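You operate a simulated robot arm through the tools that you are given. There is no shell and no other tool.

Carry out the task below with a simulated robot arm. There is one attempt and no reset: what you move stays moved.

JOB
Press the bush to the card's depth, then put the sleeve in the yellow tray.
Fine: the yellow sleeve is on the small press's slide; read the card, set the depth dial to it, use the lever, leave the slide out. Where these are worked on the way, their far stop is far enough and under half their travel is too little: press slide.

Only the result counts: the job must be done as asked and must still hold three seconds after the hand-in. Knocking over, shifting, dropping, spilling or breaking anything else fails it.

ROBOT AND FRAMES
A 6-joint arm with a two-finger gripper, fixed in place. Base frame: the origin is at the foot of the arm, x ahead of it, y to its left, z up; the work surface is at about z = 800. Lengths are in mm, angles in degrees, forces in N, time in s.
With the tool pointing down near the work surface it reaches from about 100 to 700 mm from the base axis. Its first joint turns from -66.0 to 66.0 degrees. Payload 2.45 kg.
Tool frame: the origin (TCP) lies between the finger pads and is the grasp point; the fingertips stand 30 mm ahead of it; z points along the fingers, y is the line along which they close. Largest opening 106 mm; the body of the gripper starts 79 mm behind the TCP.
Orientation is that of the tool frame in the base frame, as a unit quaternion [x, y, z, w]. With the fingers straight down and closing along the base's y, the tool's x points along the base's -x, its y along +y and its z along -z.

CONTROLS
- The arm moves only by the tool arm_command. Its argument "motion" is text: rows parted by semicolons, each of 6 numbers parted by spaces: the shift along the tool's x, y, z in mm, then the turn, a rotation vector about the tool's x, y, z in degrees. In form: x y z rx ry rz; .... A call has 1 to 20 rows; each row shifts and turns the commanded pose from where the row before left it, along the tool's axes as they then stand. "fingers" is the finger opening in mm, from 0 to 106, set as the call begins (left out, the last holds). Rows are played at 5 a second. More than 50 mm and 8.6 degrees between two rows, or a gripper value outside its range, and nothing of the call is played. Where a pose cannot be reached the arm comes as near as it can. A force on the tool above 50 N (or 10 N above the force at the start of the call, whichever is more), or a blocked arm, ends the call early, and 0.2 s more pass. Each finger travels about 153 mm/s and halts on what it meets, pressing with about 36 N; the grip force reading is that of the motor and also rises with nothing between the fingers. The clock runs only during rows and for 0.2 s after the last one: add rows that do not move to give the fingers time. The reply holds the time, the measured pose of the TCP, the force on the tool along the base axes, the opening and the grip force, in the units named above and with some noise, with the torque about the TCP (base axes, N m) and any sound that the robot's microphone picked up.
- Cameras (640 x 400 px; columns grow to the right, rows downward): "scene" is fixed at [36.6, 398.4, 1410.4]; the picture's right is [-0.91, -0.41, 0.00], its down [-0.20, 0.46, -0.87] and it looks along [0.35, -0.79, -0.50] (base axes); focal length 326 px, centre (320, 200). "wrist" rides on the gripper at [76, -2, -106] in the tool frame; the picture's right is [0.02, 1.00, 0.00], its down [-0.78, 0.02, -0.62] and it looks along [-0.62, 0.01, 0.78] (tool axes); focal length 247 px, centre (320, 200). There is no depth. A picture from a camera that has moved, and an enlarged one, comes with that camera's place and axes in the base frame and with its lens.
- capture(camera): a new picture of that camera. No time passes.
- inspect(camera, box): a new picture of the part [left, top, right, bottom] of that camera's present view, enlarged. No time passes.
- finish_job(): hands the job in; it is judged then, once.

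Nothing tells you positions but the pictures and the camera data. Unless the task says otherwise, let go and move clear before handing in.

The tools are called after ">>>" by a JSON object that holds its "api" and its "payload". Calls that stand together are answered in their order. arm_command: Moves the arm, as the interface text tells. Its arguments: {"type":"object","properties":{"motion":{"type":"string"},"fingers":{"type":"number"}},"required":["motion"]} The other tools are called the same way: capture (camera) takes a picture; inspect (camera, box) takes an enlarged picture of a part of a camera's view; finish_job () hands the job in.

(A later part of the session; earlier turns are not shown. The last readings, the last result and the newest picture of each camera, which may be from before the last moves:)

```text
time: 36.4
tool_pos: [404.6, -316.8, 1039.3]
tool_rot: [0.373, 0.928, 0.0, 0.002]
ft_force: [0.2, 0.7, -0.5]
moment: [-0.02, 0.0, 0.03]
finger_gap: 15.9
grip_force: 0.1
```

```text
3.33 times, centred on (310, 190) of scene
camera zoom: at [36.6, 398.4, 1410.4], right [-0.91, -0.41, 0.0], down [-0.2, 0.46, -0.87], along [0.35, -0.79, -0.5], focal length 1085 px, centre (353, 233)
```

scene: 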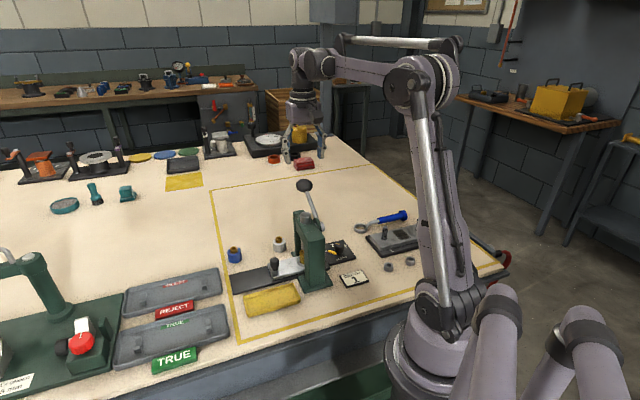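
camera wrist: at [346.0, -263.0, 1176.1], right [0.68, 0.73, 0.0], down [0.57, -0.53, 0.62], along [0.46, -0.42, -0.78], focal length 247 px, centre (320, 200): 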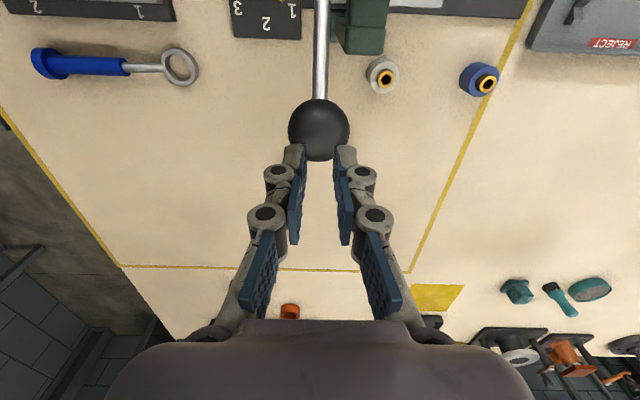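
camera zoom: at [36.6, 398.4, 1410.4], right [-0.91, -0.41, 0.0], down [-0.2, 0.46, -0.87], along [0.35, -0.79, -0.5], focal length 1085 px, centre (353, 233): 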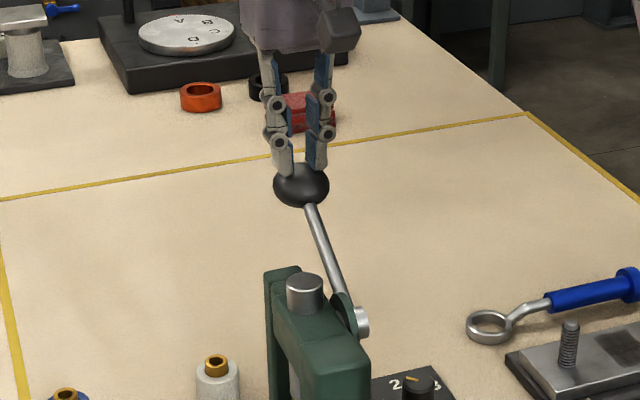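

No contact force yet. I'll keep lowering in small steps.

>>> {"api": "arm_command", "payload": {"motion": "-0.5 0 3 0 0 0; -0.5 0 3 0 0 0; -0.5 0 3 0 0 0; -0.5 0 3 0 0 0; 0 0 0 0 0 0"}}

>>> {"api": "capture", "payload": {"camera": "wrist"}}

>>> {"api": "inspect", "payload": {"camera": "scene", "box": [240, 130, 380, 250]}}

```text
time: 37.6
tool_pos: [404.2, -318.9, 1026.7]
tool_rot: [0.374, 0.927, 0.0, 0.001]
ft_force: [-0.1, 0.1, 1.3]
moment: [0.02, -0.01, 0.0]
finger_gap: 16.2
grip_force: 0.3
```

```text
taken
camera wrist: at [348.3, -266.8, 1134.2], right [0.68, 0.73, 0.0], down [0.57, -0.53, 0.62], along [0.46, -0.42, -0.78], focal length 247 px, centre (320, 200)
```

wrist: 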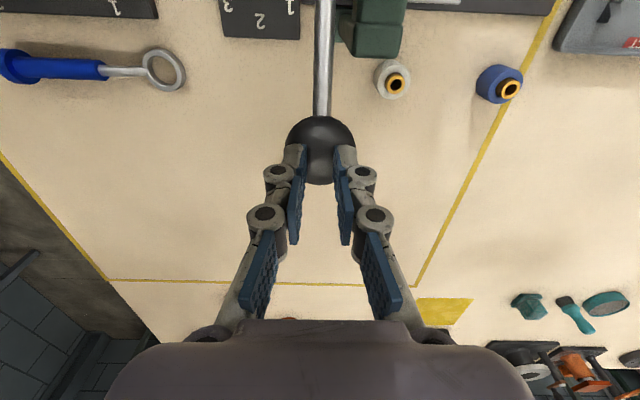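

```text
3.33 times, centred on (310, 190) of scene
camera zoom: at [36.6, 398.4, 1410.4], right [-0.91, -0.41, 0.0], down [-0.2, 0.46, -0.87], along [0.35, -0.79, -0.5], focal length 1085 px, centre (353, 233)
```

zoom: 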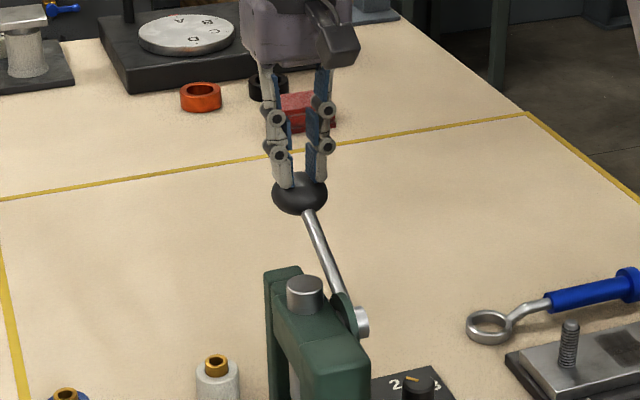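

The ball is now following the fingertips down with little force. I'll continue along its arc.

>>> {"api": "arm_command", "payload": {"motion": "-2 0 5.5 0 0 0; -2 0 5.5 0 0 0; -1.5 0 5.5 0 0 0; -1.5 0 5.5 0 0 0; -1 0 5.5 0 0 0; -1 0 5.5 0 0 0; 0 0 0 0 0 0"}}

>>> {"api": "capture", "payload": {"camera": "wrist"}}

>>> {"api": "inspect", "payload": {"camera": "scene", "box": [240, 150, 380, 270]}}

```text
time: 39.2
tool_pos: [409.1, -325.6, 993.4]
tool_rot: [0.374, 0.928, 0.0, 0.001]
ft_force: [0.4, 0.3, 2.8]
moment: [0.03, -0.03, 0.0]
finger_gap: 16.7
grip_force: 0.4
```

```text
taken
camera wrist: at [354.7, -273.7, 1101.1], right [0.68, 0.73, 0.0], down [0.57, -0.53, 0.62], along [0.46, -0.42, -0.78], focal length 247 px, centre (320, 200)
```

wrist: 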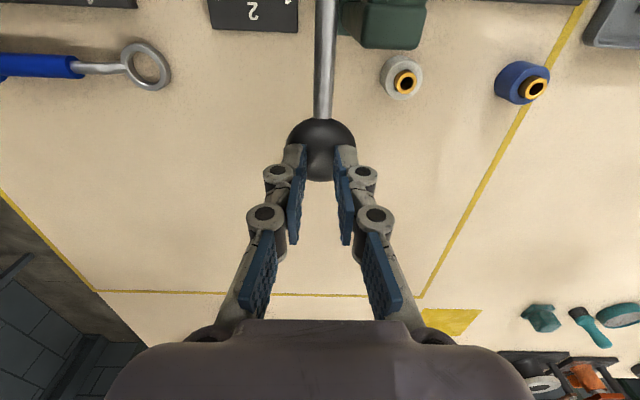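

```text
3.33 times, centred on (310, 210) of scene
camera zoom: at [36.6, 398.5, 1410.4], right [-0.91, -0.41, 0.0], down [-0.2, 0.46, -0.87], along [0.35, -0.79, -0.5], focal length 1085 px, centre (353, 167)
```

zoom: 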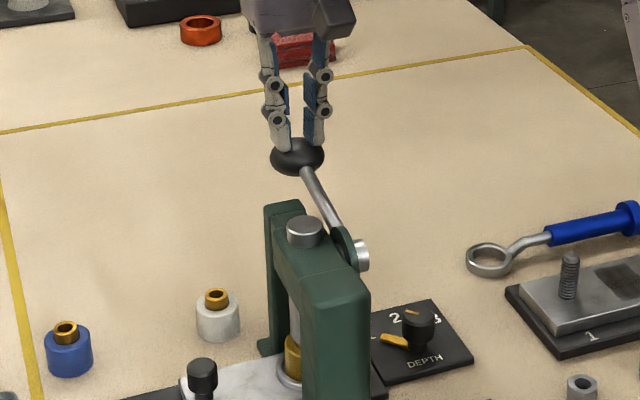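

The lever is swinging down and the ram is descending. I'll continue the arc toward the bottom.

>>> {"api": "arm_command", "payload": {"motion": "-0.5 0 5.5 0 0 0; -0.3 0 5.5 0 0 0; 0 0 5.5 0 0 0; 0.3 0 5.5 0 0 0; 0.5 0 5.5 0 0 0; 0.8 0 5.5 0 0 0; 0 0 0 0 0 0"}}

>>> {"api": "capture", "payload": {"camera": "wrist"}}

>>> {"api": "inspect", "payload": {"camera": "scene", "box": [240, 150, 380, 270]}}

```text
time: 40.0
tool_pos: [411.6, -325.7, 985.1]
tool_rot: [0.375, 0.927, -0.001, 0.002]
ft_force: [-0.9, 2.3, 23.9]
moment: [0.24, 0.22, 0.02]
finger_gap: 19.7
grip_force: 0.9
stopped in row 3: the force on the tool passed its limit at 66 N (the readings are from after the stop); the commanded pose is now the measured one
```

```text
taken
camera wrist: at [355.3, -273.9, 1090.8], right [0.68, 0.73, 0.0], down [0.57, -0.53, 0.62], along [0.46, -0.42, -0.78], focal length 247 px, centre (320, 200)
```

wrist: 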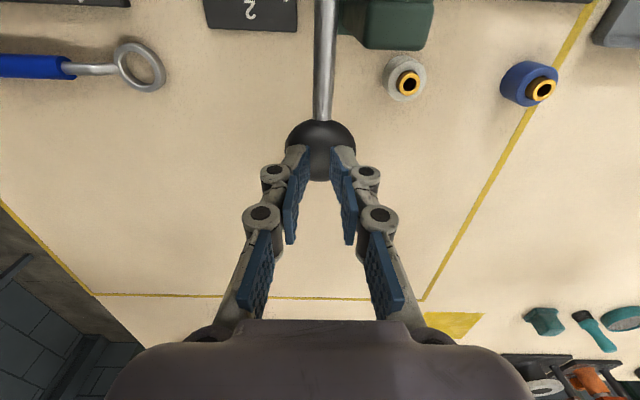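

```text
3.33 times, centred on (310, 210) of scene
camera zoom: at [36.2, 398.7, 1410.3], right [-0.91, -0.41, 0.0], down [-0.2, 0.46, -0.87], along [0.35, -0.79, -0.5], focal length 1085 px, centre (353, 167)
```

zoom: 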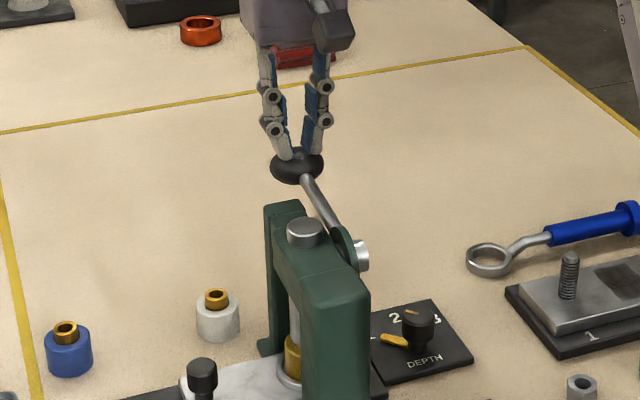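

The push met firm resistance (66 N peak). I'll zoom in to see whether the bush has been pressed or the ram is only touching it.

>>> {"api": "inspect", "payload": {"camera": "scene", "box": [295, 205, 355, 275]}}

>>> {"api": "inspect", "payload": {"camera": "scene", "box": [300, 160, 370, 220]}}

```text
5.71 times, centred on (325, 240) of scene
camera zoom: at [36.2, 398.7, 1410.3], right [-0.91, -0.41, 0.0], down [-0.2, 0.46, -0.87], along [0.35, -0.79, -0.5], focal length 1860 px, centre (291, -29)
```

zoom: 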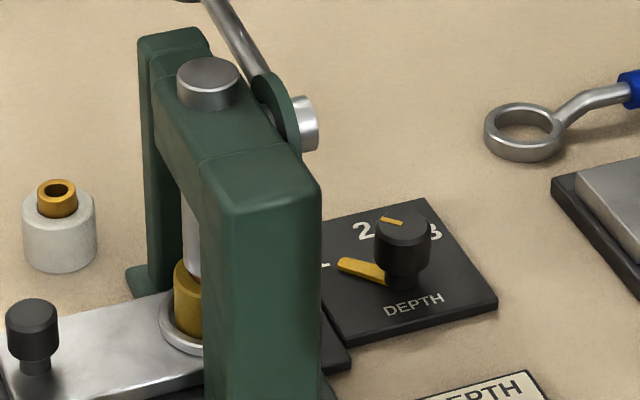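

```text
6.67 times, centred on (335, 190) of scene
camera zoom: at [36.2, 398.7, 1410.3], right [-0.91, -0.41, 0.0], down [-0.2, 0.46, -0.87], along [0.35, -0.79, -0.5], focal length 2171 px, centre (220, 267)
```

zoom: 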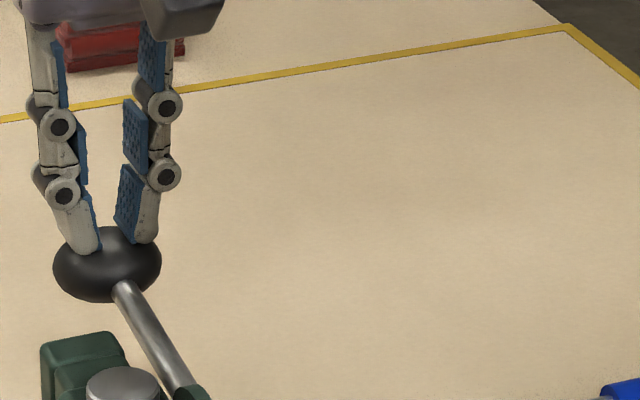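

It's unclear whether the bush is in yet. I'll back off slightly, close the fingertips fully for a firmer push, and see whether the lever stays down or springs back.

>>> {"api": "arm_command", "payload": {"motion": "0 0 -8 0 0 0; 0 0 -8 0 0 0; 0 0 0 0 0 0"}}

>>> {"api": "arm_command", "payload": {"motion": "0 0 0 0 0 0; 0 0 0 0 0 0", "fingers": 0}}

>>> {"api": "inspect", "payload": {"camera": "scene", "box": [260, 150, 380, 280]}}

>>> {"api": "capture", "payload": {"camera": "wrist"}}

```text
time: 40.8
tool_pos: [412.4, -326.9, 997.5]
tool_rot: [0.375, 0.927, -0.001, 0.002]
ft_force: [0.0, -0.3, 1.6]
moment: [0.02, -0.01, 0.0]
finger_gap: 15.5
grip_force: 0.1
```

```text
time: 41.4
tool_pos: [411.4, -325.3, 998.6]
tool_rot: [0.375, 0.927, -0.002, 0.003]
ft_force: [-0.1, -0.7, 1.9]
moment: [-0.03, 0.0, -0.02]
finger_gap: 0.0
grip_force: 28.6
```

```text
3.08 times, centred on (320, 215) of scene
camera zoom: at [36.6, 398.4, 1410.4], right [-0.91, -0.41, 0.0], down [-0.2, 0.46, -0.87], along [0.35, -0.79, -0.5], focal length 1002 px, centre (320, 154)
```

zoom: 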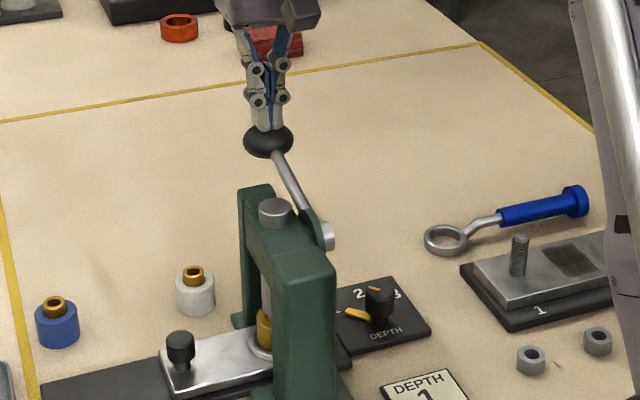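

```text
taken
camera wrist: at [355.9, -274.0, 1105.3], right [0.68, 0.73, 0.0], down [0.57, -0.53, 0.63], along [0.46, -0.42, -0.78], focal length 247 px, centre (320, 200)
```

wrist: 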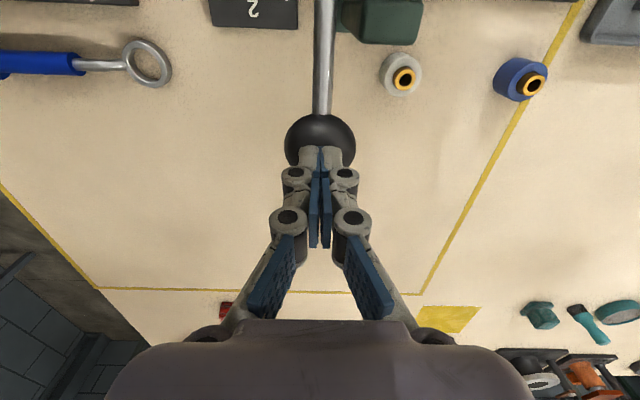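

The lever has a light return spring, so it follows my fingertips. With the fingers closed I'll press down slowly and watch how the force builds.

>>> {"api": "arm_command", "payload": {"motion": "0 0 3 0 0 0; 0 0 3 0 0 0; 0 0 3 0 0 0; 0 0 2 0 0 0; 0 0 1 0 0 0; 0 0 1 0 0 0; 0 0 0 0 0 0"}}

>>> {"api": "arm_command", "payload": {"motion": "0 0 1 0 0 0; 0 0 1 0 0 0; 0 0 1 0 0 0; 0 0 1 0 0 0; 0 0 0 0 0 0"}}

>>> {"api": "inspect", "payload": {"camera": "scene", "box": [260, 150, 380, 280]}}

```text
time: 43.0
tool_pos: [412.3, -325.6, 986.0]
tool_rot: [0.374, 0.927, -0.001, 0.003]
ft_force: [5.4, -3.2, 13.3]
moment: [0.03, -0.06, -0.03]
finger_gap: 6.2
grip_force: 28.1
```

```text
time: 44.2
tool_pos: [412.7, -328.3, 982.1]
tool_rot: [0.375, 0.927, -0.001, 0.004]
ft_force: [11.3, -8.6, 42.1]
moment: [0.12, 0.03, 0.02]
finger_gap: 6.0
grip_force: 28.4
```

```text
3.08 times, centred on (320, 215) of scene
camera zoom: at [36.4, 398.6, 1410.4], right [-0.91, -0.41, 0.0], down [-0.2, 0.46, -0.87], along [0.35, -0.79, -0.5], focal length 1002 px, centre (320, 154)
```

zoom: 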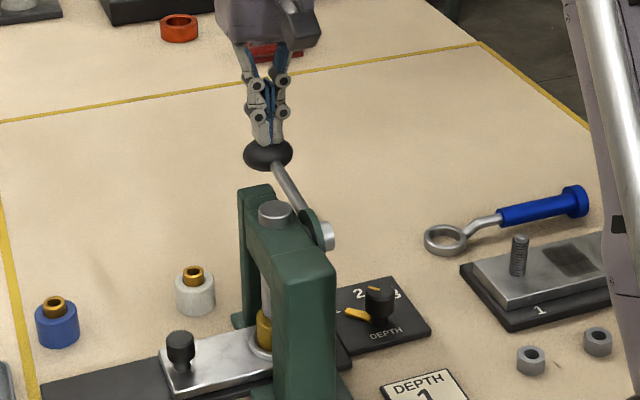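

Force is building steadily (42 N) as the lever goes down, so the bush is being pressed. I'll shift slightly inward to stay on top of the ball and keep pressing.

>>> {"api": "arm_command", "payload": {"motion": "1 0 0 0 0 0; 1 0 0 0 0 0; 0.5 0 1 0 0 0; 0.2 0 1 0 0 0; 0.2 0 1 0 0 0; 0 0 0 0 0 0"}}

>>> {"api": "inspect", "payload": {"camera": "scene", "box": [260, 150, 380, 280]}}

>>> {"api": "capture", "payload": {"camera": "wrist"}}

```text
time: 45.1
tool_pos: [411.6, -325.9, 983.1]
tool_rot: [0.375, 0.927, -0.002, 0.006]
ft_force: [0.7, 0.2, 26.7]
moment: [0.22, 0.13, 0.02]
finger_gap: 6.2
grip_force: 28.6
stopped in row 4: the force on the tool passed its limit at 56 N (the readings are from after the stop); the commanded pose is now the measured one
```

```text
3.08 times, centred on (320, 215) of scene
camera zoom: at [36.3, 398.7, 1410.3], right [-0.91, -0.41, 0.0], down [-0.2, 0.46, -0.87], along [0.35, -0.79, -0.5], focal length 1002 px, centre (320, 154)
```

zoom: 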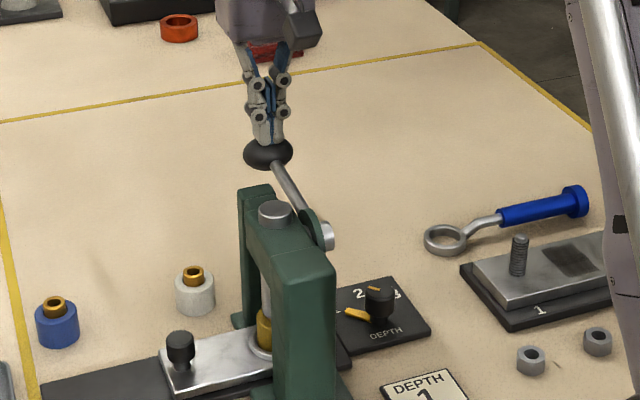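

```text
taken
camera wrist: at [354.6, -273.2, 1090.2], right [0.68, 0.73, 0.0], down [0.57, -0.53, 0.63], along [0.46, -0.43, -0.78], focal length 247 px, centre (320, 200)
```

wrist: 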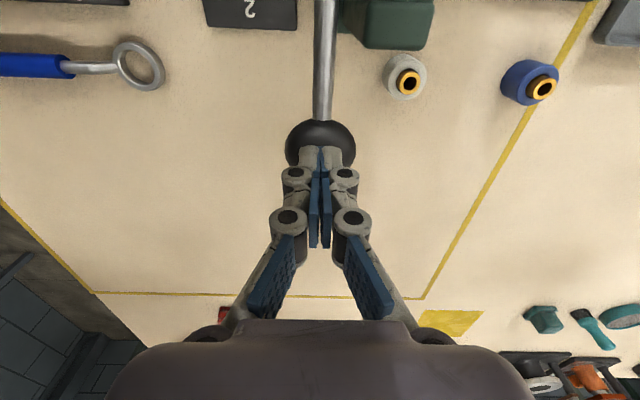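

The lever stops at the same place again. I'll zoom hard on the ram and sleeve to judge whether the bush has gone in.

>>> {"api": "inspect", "payload": {"camera": "scene", "box": [290, 235, 316, 275]}}

>>> {"api": "inspect", "payload": {"camera": "wrist", "box": [320, 0, 450, 80]}}

```text
10.00 times, centred on (303, 255) of scene
camera zoom: at [36.3, 398.7, 1410.3], right [-0.91, -0.41, 0.0], down [-0.2, 0.46, -0.87], along [0.35, -0.79, -0.5], focal length 3256 px, centre (490, -350)
```

zoom: 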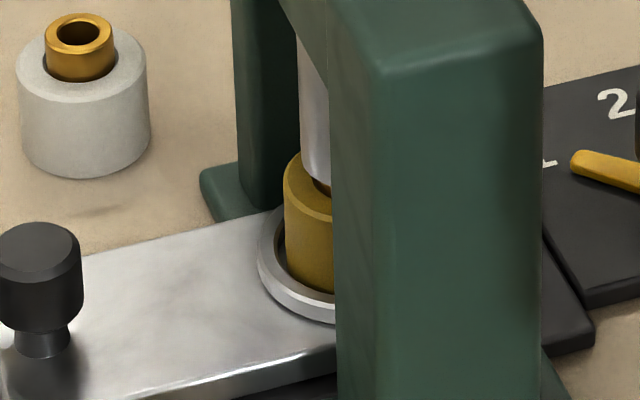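

```text
4.92 times, centred on (385, 40) of wrist
camera zoom: at [354.6, -273.2, 1090.2], right [0.68, 0.73, 0.0], down [0.57, -0.53, 0.63], along [0.46, -0.43, -0.78], focal length 1216 px, centre (0, 988)
```

zoom: 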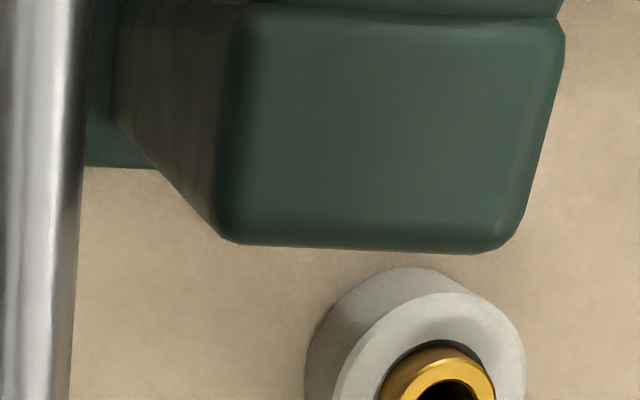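

The ram face is now almost down to the sleeve's top, with only a thin sliver of bush showing, so the bush has gone in and the dial's stop is likely carrying the load. I'll give one more firm press to be sure it's at the stop.

>>> {"api": "arm_command", "payload": {"motion": "0 0 1 0 0 0; 0 0 1 0 0 0; 0 0 1 0 0 0; 0 0 0 0 0 0"}}

>>> {"api": "arm_command", "payload": {"motion": "0 0 1 0 0 0; 0 0 1 0 0 0; 0 0 0 0 0 0; 0 0 0 0 0 0"}}

>>> {"api": "inspect", "payload": {"camera": "scene", "box": [290, 235, 316, 275]}}

>>> {"api": "inspect", "payload": {"camera": "scene", "box": [260, 150, 380, 280]}}

```text
time: 45.7
tool_pos: [412.1, -325.0, 983.5]
tool_rot: [0.375, 0.927, -0.001, 0.006]
ft_force: [-0.2, 1.4, 29.7]
moment: [0.31, 0.23, 0.03]
finger_gap: 6.1
grip_force: 28.5
stopped in row 3: the force on the tool passed its limit at 52 N (the readings are from after the stop); the commanded pose is now the measured one
```

```text
time: 46.3
tool_pos: [412.0, -326.1, 985.0]
tool_rot: [0.375, 0.927, -0.001, 0.005]
ft_force: [-0.8, 0.9, 29.9]
moment: [0.26, 0.28, -0.02]
finger_gap: 6.0
grip_force: 28.4
stopped in row 2: the force on the tool passed its limit at 51 N (the readings are from after the stop); the commanded pose is now the measured one
```

```text
10.00 times, centred on (303, 255) of scene
camera zoom: at [36.2, 398.8, 1410.3], right [-0.91, -0.41, 0.0], down [-0.2, 0.46, -0.87], along [0.35, -0.79, -0.5], focal length 3256 px, centre (490, -350)
```

zoom: 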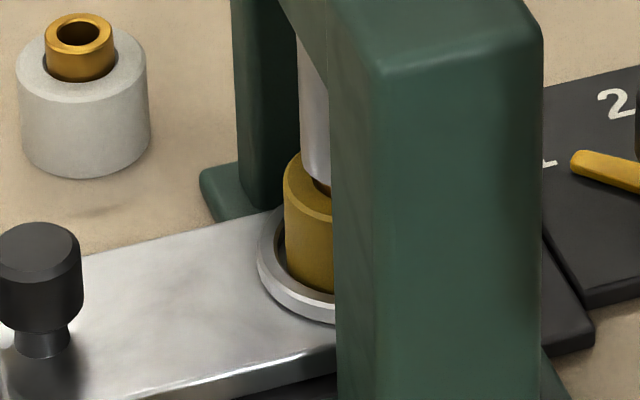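

```text
3.08 times, centred on (320, 215) of scene
camera zoom: at [36.2, 398.8, 1410.3], right [-0.91, -0.41, 0.0], down [-0.2, 0.46, -0.87], along [0.35, -0.79, -0.5], focal length 1002 px, centre (320, 154)
```

zoom: 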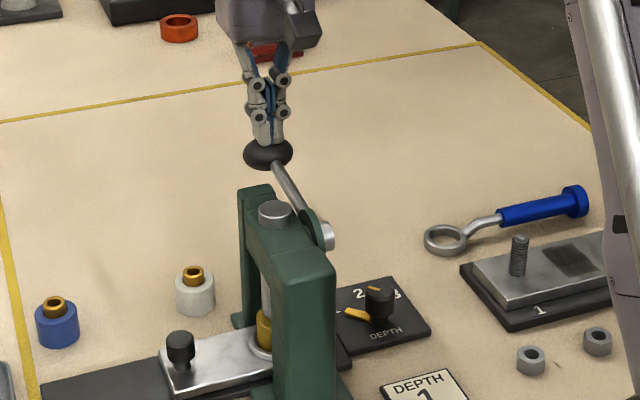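

Nothing yields any further, so the lever is at the dial's stop. I'll let the lever return gently along its arc, then rise clear and look.

>>> {"api": "arm_command", "payload": {"motion": "0.4 0 -5.5 0 0 0; 0.5 0 -5.5 0 0 0; 0.8 0 -5.5 0 0 0; 1 0 -5.5 0 0 0; 1.3 0 -5.5 0 0 0; 1.5 0 -5.5 0 0 0; 1.8 0 -5.5 0 0 0; 2 0 -5.5 0 0 0; 2.4 0 -5.5 0 0 0; 2.5 0 -5.5 0 0 0; 0 0 -5.5 0 0 0; 0 0 -20 0 0 0; 0 0 -40 0 0 0; 0 0 -40 0 0 0; 0 0 0 0 0 0"}}

>>> {"api": "capture", "payload": {"camera": "scene"}}

>>> {"api": "inspect", "payload": {"camera": "scene", "box": [260, 170, 380, 280]}}

>>> {"api": "inspect", "payload": {"camera": "scene", "box": [290, 235, 316, 275]}}

```text
time: 49.5
tool_pos: [400.4, -315.5, 1142.6]
tool_rot: [0.375, 0.927, -0.001, 0.006]
ft_force: [-0.4, 0.2, 0.0]
moment: [0.03, 0.03, -0.01]
finger_gap: 0.0
grip_force: 28.5
```

```text
taken
```

scene: 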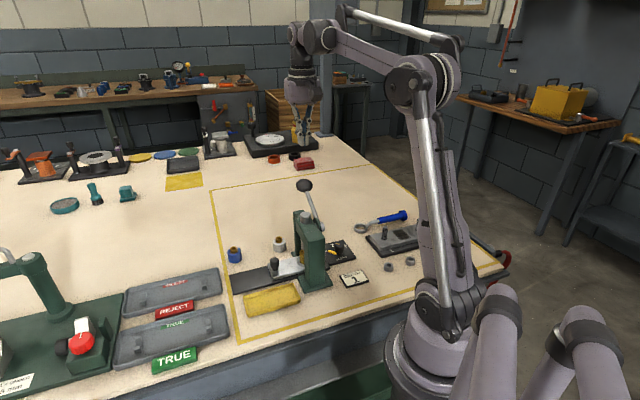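

```text
3.64 times, centred on (320, 225) of scene
camera zoom: at [36.6, 398.4, 1410.4], right [-0.91, -0.41, 0.0], down [-0.2, 0.46, -0.87], along [0.35, -0.79, -0.5], focal length 1184 px, centre (320, 109)
```

zoom: 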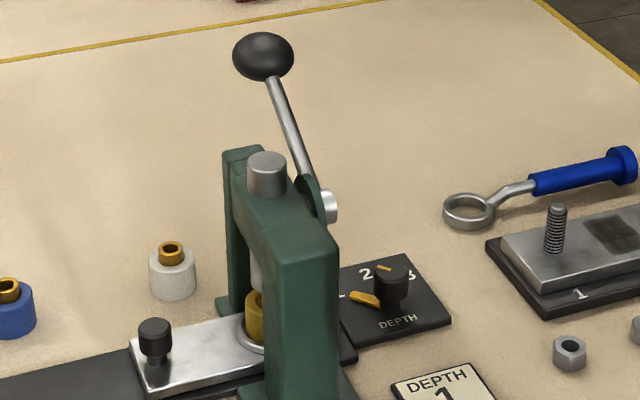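

```text
10.00 times, centred on (303, 255) of scene
camera zoom: at [36.6, 398.4, 1410.4], right [-0.91, -0.41, 0.0], down [-0.2, 0.46, -0.87], along [0.35, -0.79, -0.5], focal length 3256 px, centre (490, -350)
```

zoom: 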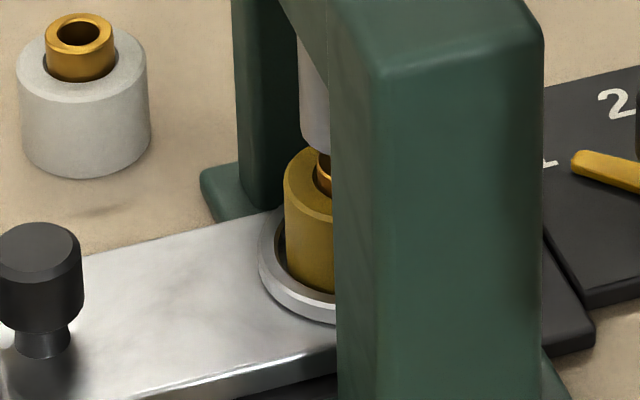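

The lever returned to its rest. I'll go back to the slide knob, and look under the ram at the bush on the way before pulling the slide.

>>> {"api": "arm_command", "payload": {"motion": "25.4 31 0 0 0 0; 25.4 31 0 0 0 0; 25.4 31 0 0 0 0; 25.3 30.7 0 0 0 0; 0 0 45 0 0 0; 0 0 45 0 0 0; 0 0 45 0 0 0; 0 0 45 0 0 0; 0 0 45 0 0 0; 0 0 25 0 0 0; 0 0 0 0 0 0", "fingers": 40}}

>>> {"api": "capture", "payload": {"camera": "wrist"}}

>>> {"api": "inspect", "payload": {"camera": "wrist", "box": [60, 80, 360, 260]}}

>>> {"api": "inspect", "payload": {"camera": "scene", "box": [230, 180, 350, 280]}}

```text
time: 51.9
tool_pos: [415.6, -156.5, 890.7]
tool_rot: [0.375, 0.927, -0.002, 0.005]
ft_force: [-0.2, -0.5, -0.2]
moment: [0.01, 0.01, 0.03]
finger_gap: 39.8
grip_force: 0.1
```

```text
taken
camera wrist: at [359.5, -104.4, 997.5], right [0.68, 0.73, 0.0], down [0.57, -0.53, 0.63], along [0.46, -0.43, -0.78], focal length 247 px, centre (320, 200)
```

wrist: 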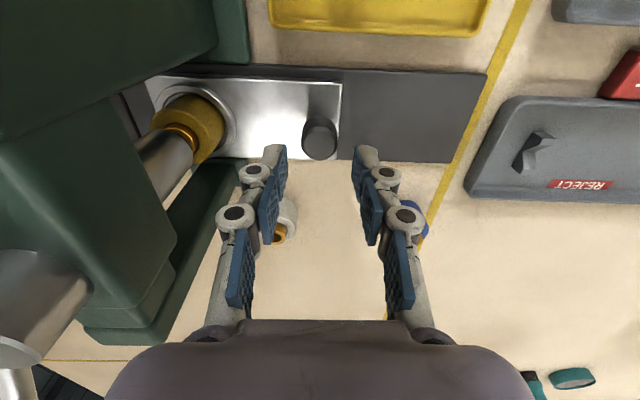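

```text
2.13 times, centred on (210, 170) of wrist
camera zoom: at [359.5, -104.4, 997.5], right [0.68, 0.73, 0.0], down [0.57, -0.53, 0.63], along [0.46, -0.43, -0.78], focal length 527 px, centre (555, 264)
```

zoom: 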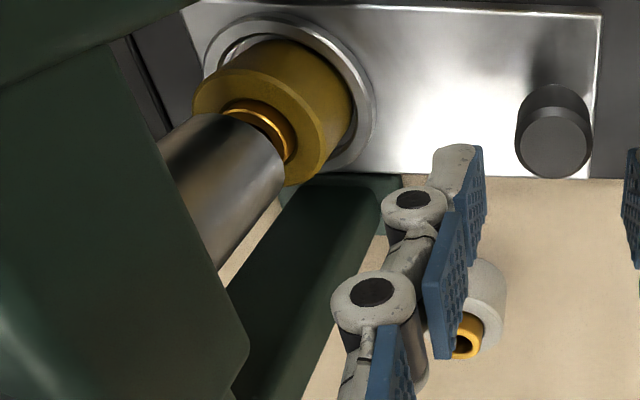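

```text
4.00 times, centred on (290, 230) of scene
camera zoom: at [36.6, 398.4, 1410.4], right [-0.91, -0.41, 0.0], down [-0.2, 0.46, -0.87], along [0.35, -0.79, -0.5], focal length 1302 px, centre (440, 80)
```

zoom: 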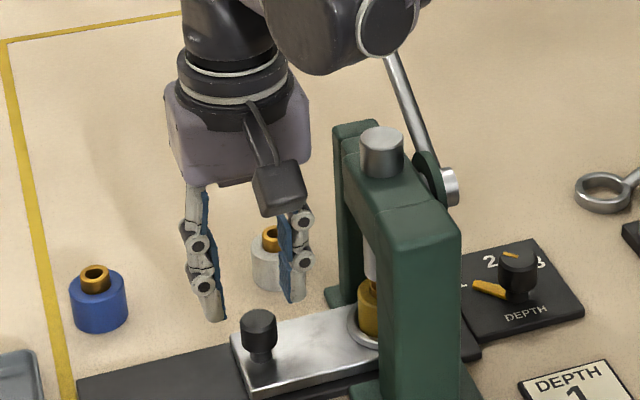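

I'll zoom closely on the bush under the ram and on the white sleeve's unpressed bush for comparison.

>>> {"api": "inspect", "payload": {"camera": "wrist", "box": [140, 80, 240, 170]}}

>>> {"api": "inspect", "payload": {"camera": "wrist", "box": [255, 190, 315, 260]}}

>>> {"api": "inspect", "payload": {"camera": "scene", "box": [295, 235, 321, 265]}}

```text
4.44 times, centred on (190, 125) of wrist
camera zoom: at [359.5, -104.4, 997.5], right [0.68, 0.73, 0.0], down [0.57, -0.53, 0.63], along [0.46, -0.43, -0.78], focal length 1098 px, centre (898, 533)
```

zoom: 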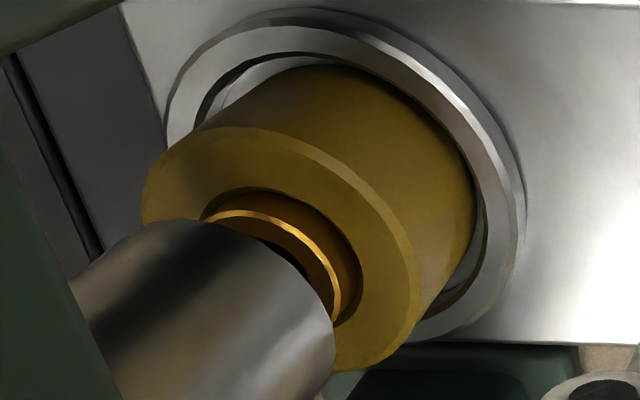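

```text
5.71 times, centred on (285, 225) of wrist
camera zoom: at [359.5, -104.4, 997.5], right [0.68, 0.73, 0.0], down [0.57, -0.53, 0.63], along [0.46, -0.43, -0.78], focal length 1411 px, centre (520, 57)
```

zoom: 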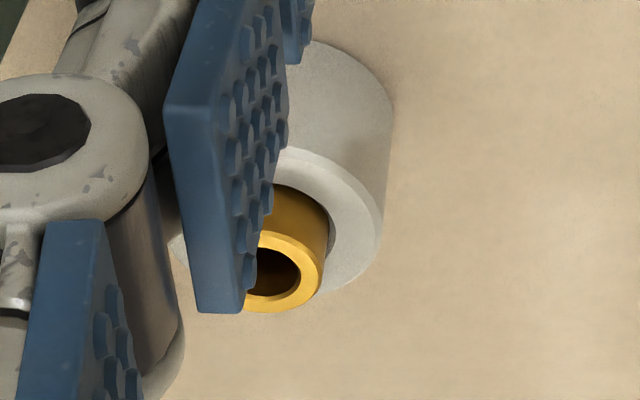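

```text
13.33 times, centred on (308, 250) of scene
camera zoom: at [36.6, 398.4, 1410.4], right [-0.91, -0.41, 0.0], down [-0.2, 0.46, -0.87], along [0.35, -0.79, -0.5], focal length 4341 px, centre (480, -467)
```

zoom: 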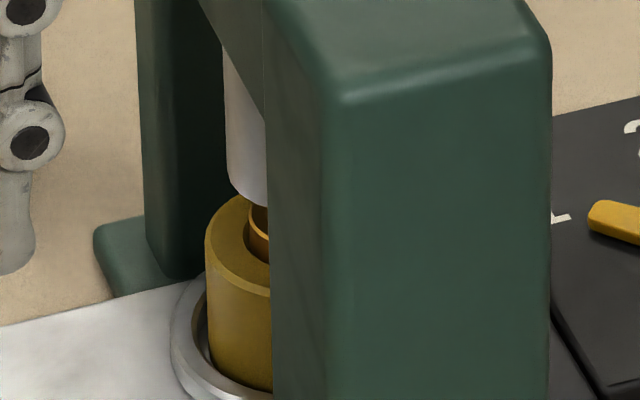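

The yellow sleeve's bush now stands only a little proud compared with the unpressed one, so the press worked at depth 1. Now I'll grip the slide knob again to pull the slide out.

>>> {"api": "arm_command", "payload": {"motion": "2.5 0 12 0 0 0; 0 0 12 0 0 0; 0 0 9.5 0 0 0; 0 0 0 0 0 0"}}

>>> {"api": "arm_command", "payload": {"motion": "0 0 0 0 0 0; 0 0 0 0 0 0; 0 0 0 0 0 0", "fingers": 20}}

>>> {"api": "capture", "payload": {"camera": "wrist"}}

```text
time: 52.9
tool_pos: [414.3, -156.2, 857.0]
tool_rot: [0.374, 0.927, -0.001, 0.006]
ft_force: [0.2, 0.1, -0.4]
moment: [-0.03, 0.04, 0.01]
finger_gap: 39.8
grip_force: 0.1
```

```text
time: 53.7
tool_pos: [413.7, -155.3, 857.8]
tool_rot: [0.374, 0.927, -0.002, 0.006]
ft_force: [4.0, 3.0, -4.5]
moment: [0.02, -0.08, -0.02]
finger_gap: 22.9
grip_force: 44.8
```

```text
taken
camera wrist: at [357.6, -103.5, 964.2], right [0.68, 0.73, 0.0], down [0.57, -0.53, 0.63], along [0.46, -0.43, -0.78], focal length 247 px, centre (320, 200)
```

wrist: 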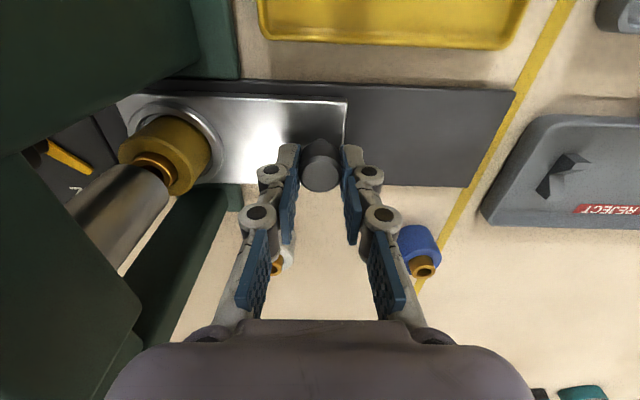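

Gripped. I'll pull the slide outward along its axis.

>>> {"api": "arm_command", "payload": {"motion": "0 5 0 0 0 0; -0.1 8 0 0 0 0; -0.1 8 0 0 0 0; -0.2 8 0 0 0 0; -0.1 8 0 0 0 0; -0.2 8 0 0 0 0; -0.1 8 0 0 0 0; 0 0 0 0 0 0"}}

>>> {"api": "arm_command", "payload": {"motion": "-0.1 8 0 0 0 0; -0.1 8 0 0 0 0; -0.2 8 0 0 0 0; -0.1 8 0 0 0 0; -0.2 8 0 0 0 0; -0.1 5 0 0 0 0; 0 0 0 0 0 0"}}

>>> {"api": "capture", "payload": {"camera": "wrist"}}

>>> {"api": "inspect", "payload": {"camera": "scene", "box": [200, 190, 340, 310]}}

```text
time: 55.5
tool_pos: [451.5, -119.3, 857.9]
tool_rot: [0.374, 0.927, -0.002, 0.006]
ft_force: [3.3, -3.4, 0.8]
moment: [0.03, 0.14, 0.03]
finger_gap: 22.7
grip_force: 45.1
```

```text
time: 57.1
tool_pos: [484.5, -86.5, 857.9]
tool_rot: [0.375, 0.927, -0.002, 0.006]
ft_force: [2.7, -3.5, 3.9]
moment: [-0.34, -0.24, 0.01]
finger_gap: 22.8
grip_force: 45.6
```

```text
taken
camera wrist: at [427.0, -34.0, 964.2], right [0.68, 0.73, 0.0], down [0.57, -0.53, 0.63], along [0.46, -0.43, -0.78], focal length 247 px, centre (320, 200)
```

wrist: 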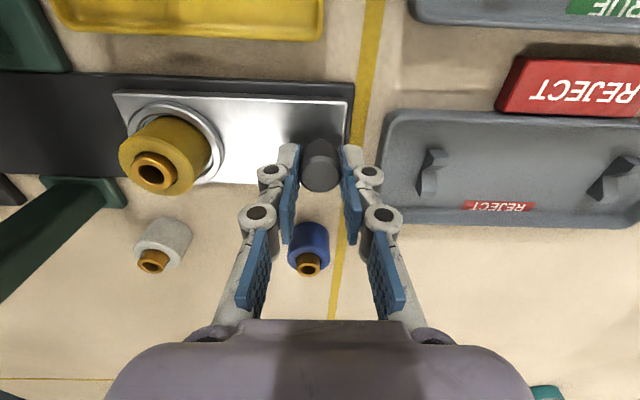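

```text
3.33 times, centred on (270, 250) of scene
camera zoom: at [36.6, 398.4, 1410.4], right [-0.91, -0.41, 0.0], down [-0.2, 0.46, -0.87], along [0.35, -0.79, -0.5], focal length 1085 px, centre (487, 33)
```

zoom: 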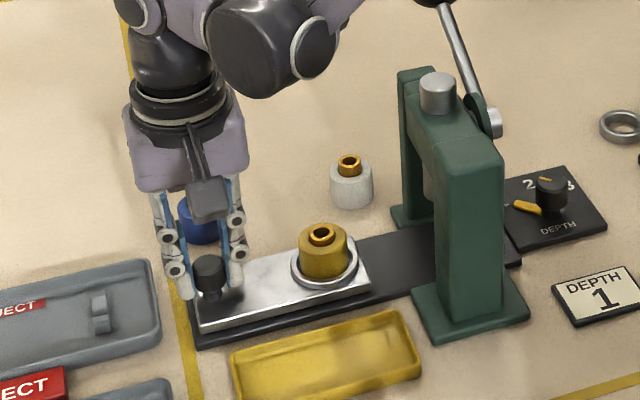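

Nearly all the way out; the bush clearly sits lower in the sleeve now. I'll pull the last ~10 mm to the outer position.

>>> {"api": "arm_command", "payload": {"motion": "0 3 0 0 0 0; 0 3 0 0 0 0; 0 3 0 0 0 0; 0 2 0 0 0 0; 0 0 0 0 0 0"}}

>>> {"api": "inspect", "payload": {"camera": "scene", "box": [210, 200, 320, 310]}}

>>> {"api": "inspect", "payload": {"camera": "wrist", "box": [100, 80, 350, 280]}}

```text
time: 58.3
tool_pos: [491.3, -79.2, 858.0]
tool_rot: [0.374, 0.927, -0.002, 0.006]
ft_force: [6.3, -3.9, 6.5]
moment: [0.26, 0.28, 0.02]
finger_gap: 22.7
grip_force: 45.1
```

```text
3.64 times, centred on (265, 255) of scene
camera zoom: at [36.7, 398.3, 1410.5], right [-0.91, -0.41, 0.0], down [-0.2, 0.46, -0.87], along [0.35, -0.79, -0.5], focal length 1184 px, centre (520, 0)
```

zoom: 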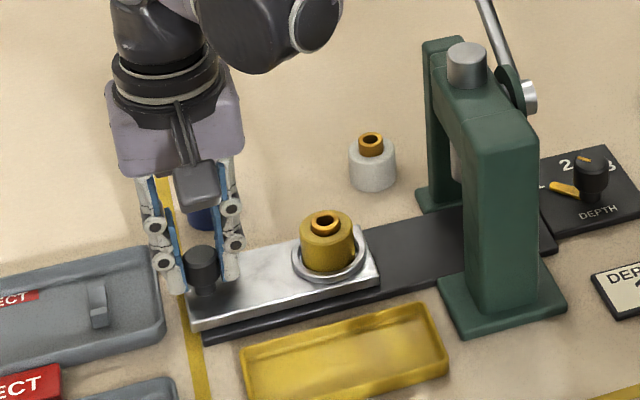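

```text
2.00 times, centred on (225, 180) of wrist
camera zoom: at [434.5, -26.3, 964.2], right [0.68, 0.73, 0.0], down [0.57, -0.53, 0.63], along [0.46, -0.43, -0.78], focal length 494 px, centre (510, 240)
```

zoom: 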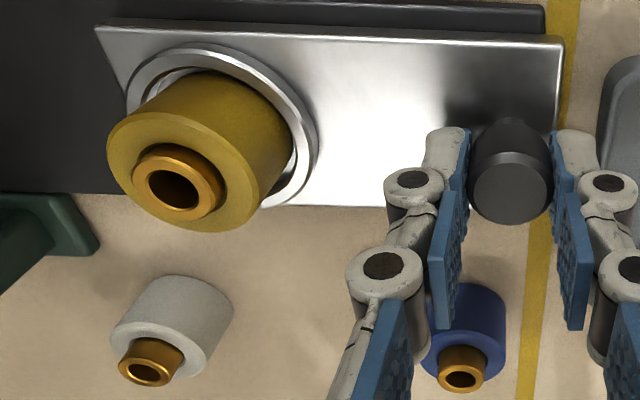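

The slide is back at its starting place. I'll nudge 2 mm more to check it's against the outer stop, then release and rise.

>>> {"api": "arm_command", "payload": {"motion": "0 1 0 0 0 0; 0 1 0 0 0 0; 0 0 0 0 0 0"}}

```text
time: 59.1
tool_pos: [492.6, -76.6, 857.8]
tool_rot: [0.374, 0.927, -0.002, 0.006]
ft_force: [2.1, -8.2, 7.3]
moment: [-0.3, -0.13, 0.07]
finger_gap: 22.9
grip_force: 45.4
```

The outer stop gives light resistance, so the slide is out. Now I'll release, rise, and move above the sleeve to measure it and the tray.

>>> {"api": "arm_command", "payload": {"motion": "0 -1 0 0 0 0; 0 0 0 0 0 0; 0 0 0 0 0 0; 0 0 -15 0 0 0; 0 0 -40 0 0 0; 0 0 -45 0 0 0; 0 0 -45 0 0 0; 0 -30 0 0 0 0; 0 -30 0 0 0 0; 0 -31 0 0 0 0; 0 0 0 0 0 0", "fingers": 40}}

>>> {"api": "capture", "payload": {"camera": "wrist"}}

>>> {"api": "inspect", "payload": {"camera": "scene", "box": [220, 230, 320, 320]}}

```text
time: 61.5
tool_pos: [426.5, -140.8, 1002.8]
tool_rot: [0.374, 0.927, -0.001, 0.006]
ft_force: [0.0, 0.3, -0.8]
moment: [0.0, -0.02, 0.05]
finger_gap: 40.1
grip_force: 0.0
```

```text
taken
camera wrist: at [370.3, -90.5, 1109.4], right [0.68, 0.73, 0.0], down [0.57, -0.53, 0.63], along [0.46, -0.43, -0.78], focal length 247 px, centre (320, 200)
```

wrist: 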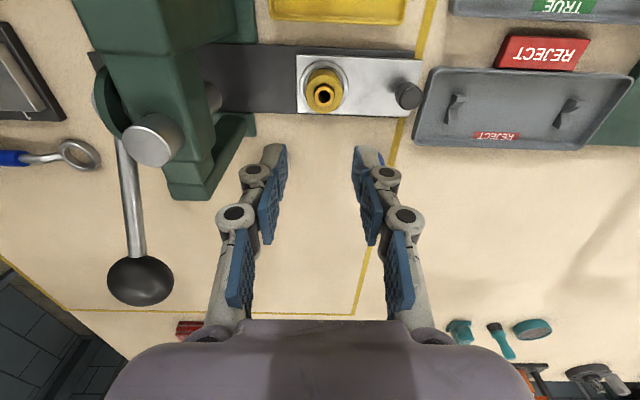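

```text
4.44 times, centred on (270, 275) of scene
camera zoom: at [36.6, 398.4, 1410.4], right [-0.91, -0.41, 0.0], down [-0.2, 0.46, -0.87], along [0.35, -0.79, -0.5], focal length 1447 px, centre (542, -133)
```

zoom: 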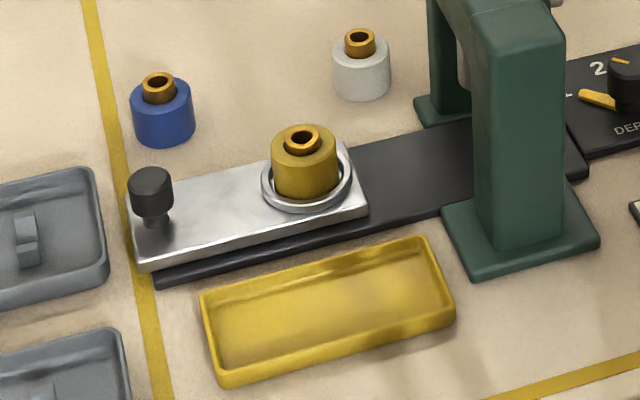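

The bush now sits lower in the yellow sleeve than in the other two. I'll zoom in to measure the sleeve and the tray.

>>> {"api": "inspect", "payload": {"camera": "wrist", "box": [280, 40, 380, 130]}}

>>> {"api": "inspect", "payload": {"camera": "wrist", "box": [250, 0, 430, 120]}}

```text
4.44 times, centred on (330, 85) of wrist
camera zoom: at [370.3, -90.5, 1109.4], right [0.68, 0.73, 0.0], down [0.57, -0.53, 0.63], along [0.46, -0.43, -0.78], focal length 1098 px, centre (276, 711)
```

zoom: 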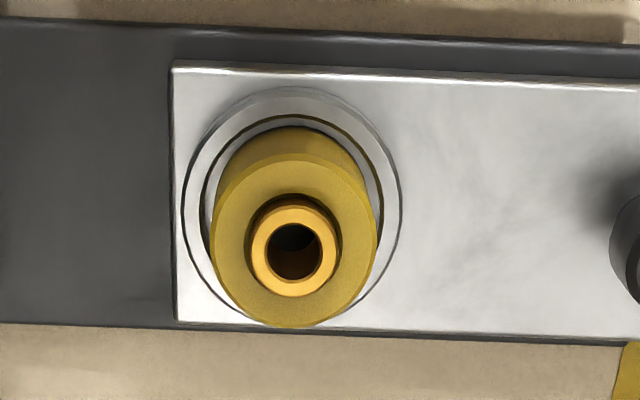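

```text
3.33 times, centred on (340, 60) of wrist
camera zoom: at [370.3, -90.5, 1109.4], right [0.68, 0.73, 0.0], down [0.57, -0.53, 0.63], along [0.46, -0.43, -0.78], focal length 823 px, centre (253, 667)
```

zoom: 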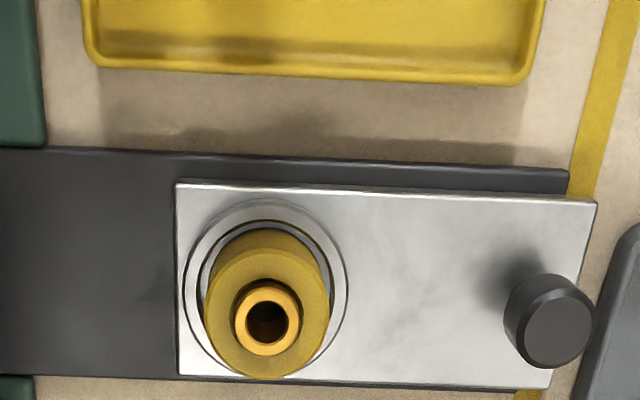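

The sleeve is about 39 mm across, centred around (428, -137) with its top near z = 838. I'll open to 70, line up and descend part way to check.

>>> {"api": "arm_command", "payload": {"motion": "2 3.8 30 0 0 0; 0 0 40 0 0 0; 0 0 35 0 0 0; 0 0 0 0 0 0", "fingers": 70}}

>>> {"api": "capture", "payload": {"camera": "wrist"}}

>>> {"api": "inspect", "payload": {"camera": "scene", "box": [210, 210, 320, 310]}}

```text
time: 62.5
tool_pos: [428.1, -138.5, 897.7]
tool_rot: [0.374, 0.927, -0.001, 0.006]
ft_force: [0.0, -0.4, -0.4]
moment: [0.03, -0.03, 0.02]
finger_gap: 69.9
grip_force: 0.1
```

```text
taken
camera wrist: at [371.6, -86.3, 1004.2], right [0.68, 0.73, 0.0], down [0.57, -0.53, 0.63], along [0.46, -0.43, -0.78], focal length 247 px, centre (320, 200)
```

wrist: 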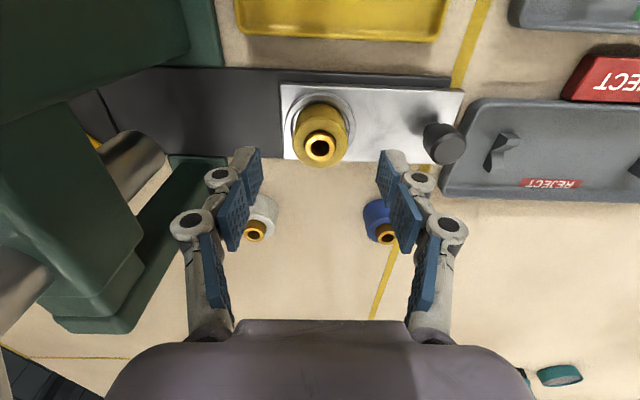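

```text
4.00 times, centred on (265, 260) of scene
camera zoom: at [36.6, 398.4, 1410.4], right [-0.91, -0.41, 0.0], down [-0.2, 0.46, -0.87], along [0.35, -0.79, -0.5], focal length 1302 px, centre (540, -40)
```

zoom: 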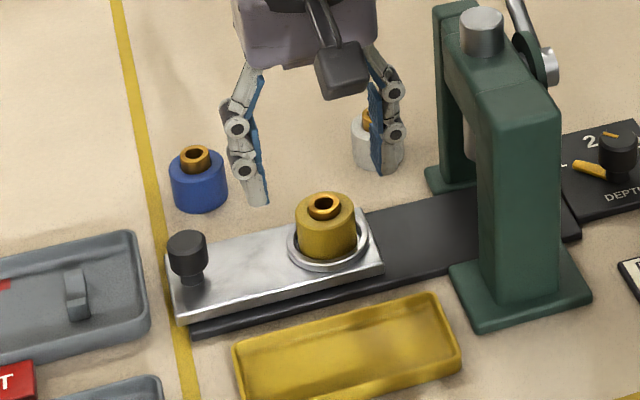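

The sleeve is centred between the fingers. I'll lower to TCP z ≈ 851, tips just above the nest ring, and close.

>>> {"api": "arm_command", "payload": {"motion": "-1 0 20 0 0 0; 0 0 16 0 0 0; 0 0 10 0 0 0; 0 0 0 0 0 0"}}

>>> {"api": "capture", "payload": {"camera": "wrist"}}

>>> {"api": "inspect", "payload": {"camera": "scene", "box": [220, 220, 330, 310]}}

```text
time: 63.5
tool_pos: [429.4, -139.1, 851.9]
tool_rot: [0.375, 0.927, -0.001, 0.006]
ft_force: [-0.5, 0.6, 0.6]
moment: [-0.02, 0.01, -0.01]
finger_gap: 70.0
grip_force: 0.0
```

```text
taken
camera wrist: at [373.3, -87.6, 958.7], right [0.68, 0.73, 0.0], down [0.57, -0.53, 0.63], along [0.46, -0.43, -0.78], focal length 247 px, centre (320, 200)
```

wrist: 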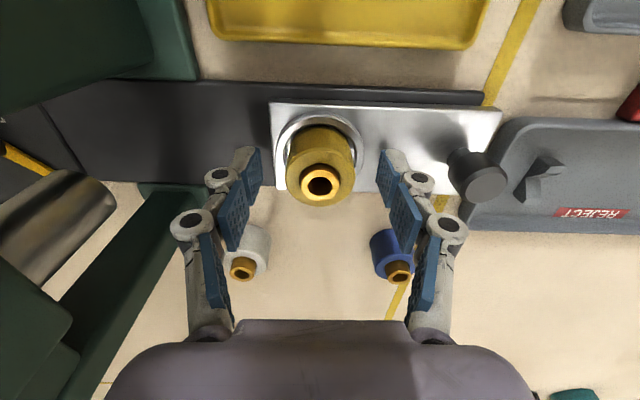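

```text
4.44 times, centred on (275, 265) of scene
camera zoom: at [36.6, 398.4, 1410.4], right [-0.91, -0.41, 0.0], down [-0.2, 0.46, -0.87], along [0.35, -0.79, -0.5], focal length 1447 px, centre (520, -89)
```

zoom: 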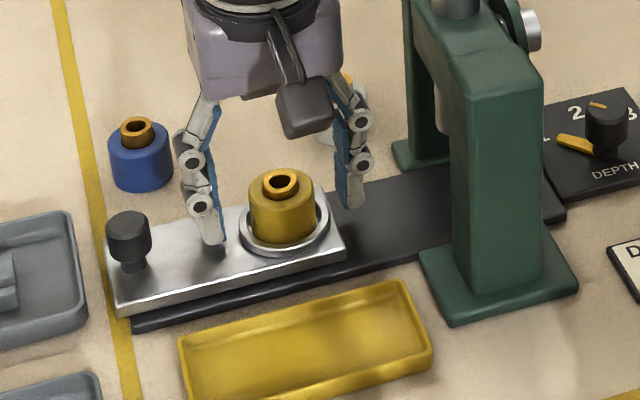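

Everything is clear. I'll close on the sleeve.

>>> {"api": "arm_command", "payload": {"motion": "-1 0 0 0 0 0; 0 0 0 0 0 0; 0 0 0 0 0 0; 0 0 0 0 0 0", "fingers": 34}}

>>> {"api": "capture", "payload": {"camera": "wrist"}}

>>> {"api": "inspect", "payload": {"camera": "scene", "box": [220, 220, 330, 310]}}

```text
time: 63.9
tool_pos: [429.8, -140.6, 856.9]
tool_rot: [0.374, 0.927, -0.002, 0.005]
ft_force: [-0.3, 0.9, 64.5]
moment: [0.25, 0.47, -0.05]
finger_gap: 36.9
grip_force: 45.3
stopped in row 1: the force on the tool passed its limit at 68 N (the readings are from after the stop); the commanded pose is now the measured one
```

```text
taken
camera wrist: at [373.8, -87.9, 963.2], right [0.68, 0.73, 0.0], down [0.57, -0.53, 0.63], along [0.46, -0.43, -0.78], focal length 247 px, centre (320, 200)
```

wrist: 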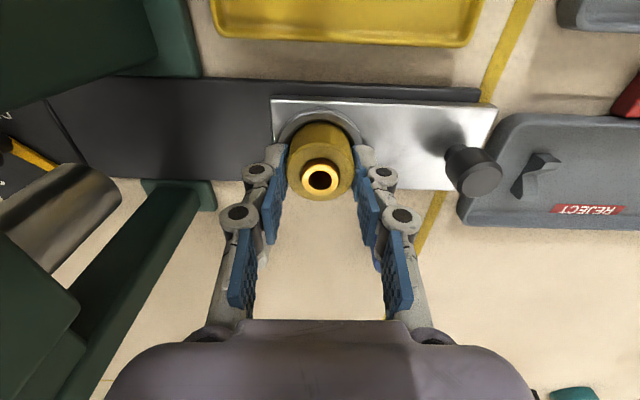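

```text
4.44 times, centred on (275, 265) of scene
camera zoom: at [35.7, 398.7, 1410.4], right [-0.91, -0.41, 0.0], down [-0.2, 0.46, -0.87], along [0.35, -0.79, -0.5], focal length 1447 px, centre (520, -89)
```

zoom: 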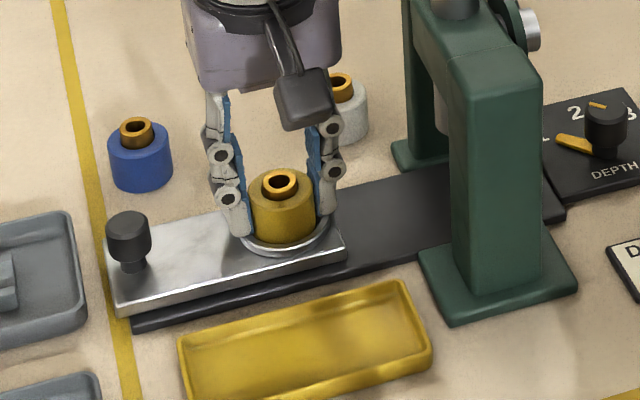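

The fingertips rode up on the nest ring while closing, so the hand is pressing down. I'll ease upward a little to take off that load.

>>> {"api": "arm_command", "payload": {"motion": "0 0 -1 0 0 0; 0 0 -1 0 0 0; 0 0 0 0 0 0"}}

```text
time: 64.7
tool_pos: [430.7, -139.6, 857.0]
tool_rot: [0.374, 0.927, -0.001, 0.004]
ft_force: [-2.1, 0.2, 41.2]
moment: [0.19, 0.36, 0.03]
finger_gap: 37.0
grip_force: 35.9
```

>>> {"api": "arm_command", "payload": {"motion": "0 0 -1 0 0 0; 0 0 -1 0 0 0; 0 0 -1 0 0 0; 0 0 -1 0 0 0; 0 0 0 0 0 0"}}

>>> {"api": "inspect", "payload": {"camera": "scene", "box": [220, 220, 330, 310]}}

```text
time: 65.9
tool_pos: [431.6, -140.9, 860.3]
tool_rot: [0.374, 0.928, -0.002, 0.005]
ft_force: [0.5, -0.6, -1.6]
moment: [0.01, -0.02, -0.04]
finger_gap: 36.7
grip_force: 35.7
```

```text
4.44 times, centred on (275, 265) of scene
camera zoom: at [36.6, 398.4, 1410.4], right [-0.91, -0.41, 0.0], down [-0.2, 0.46, -0.87], along [0.35, -0.79, -0.5], focal length 1447 px, centre (520, -89)
```

zoom: 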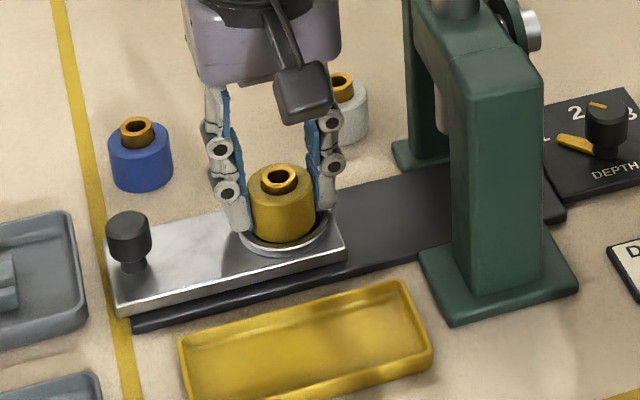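

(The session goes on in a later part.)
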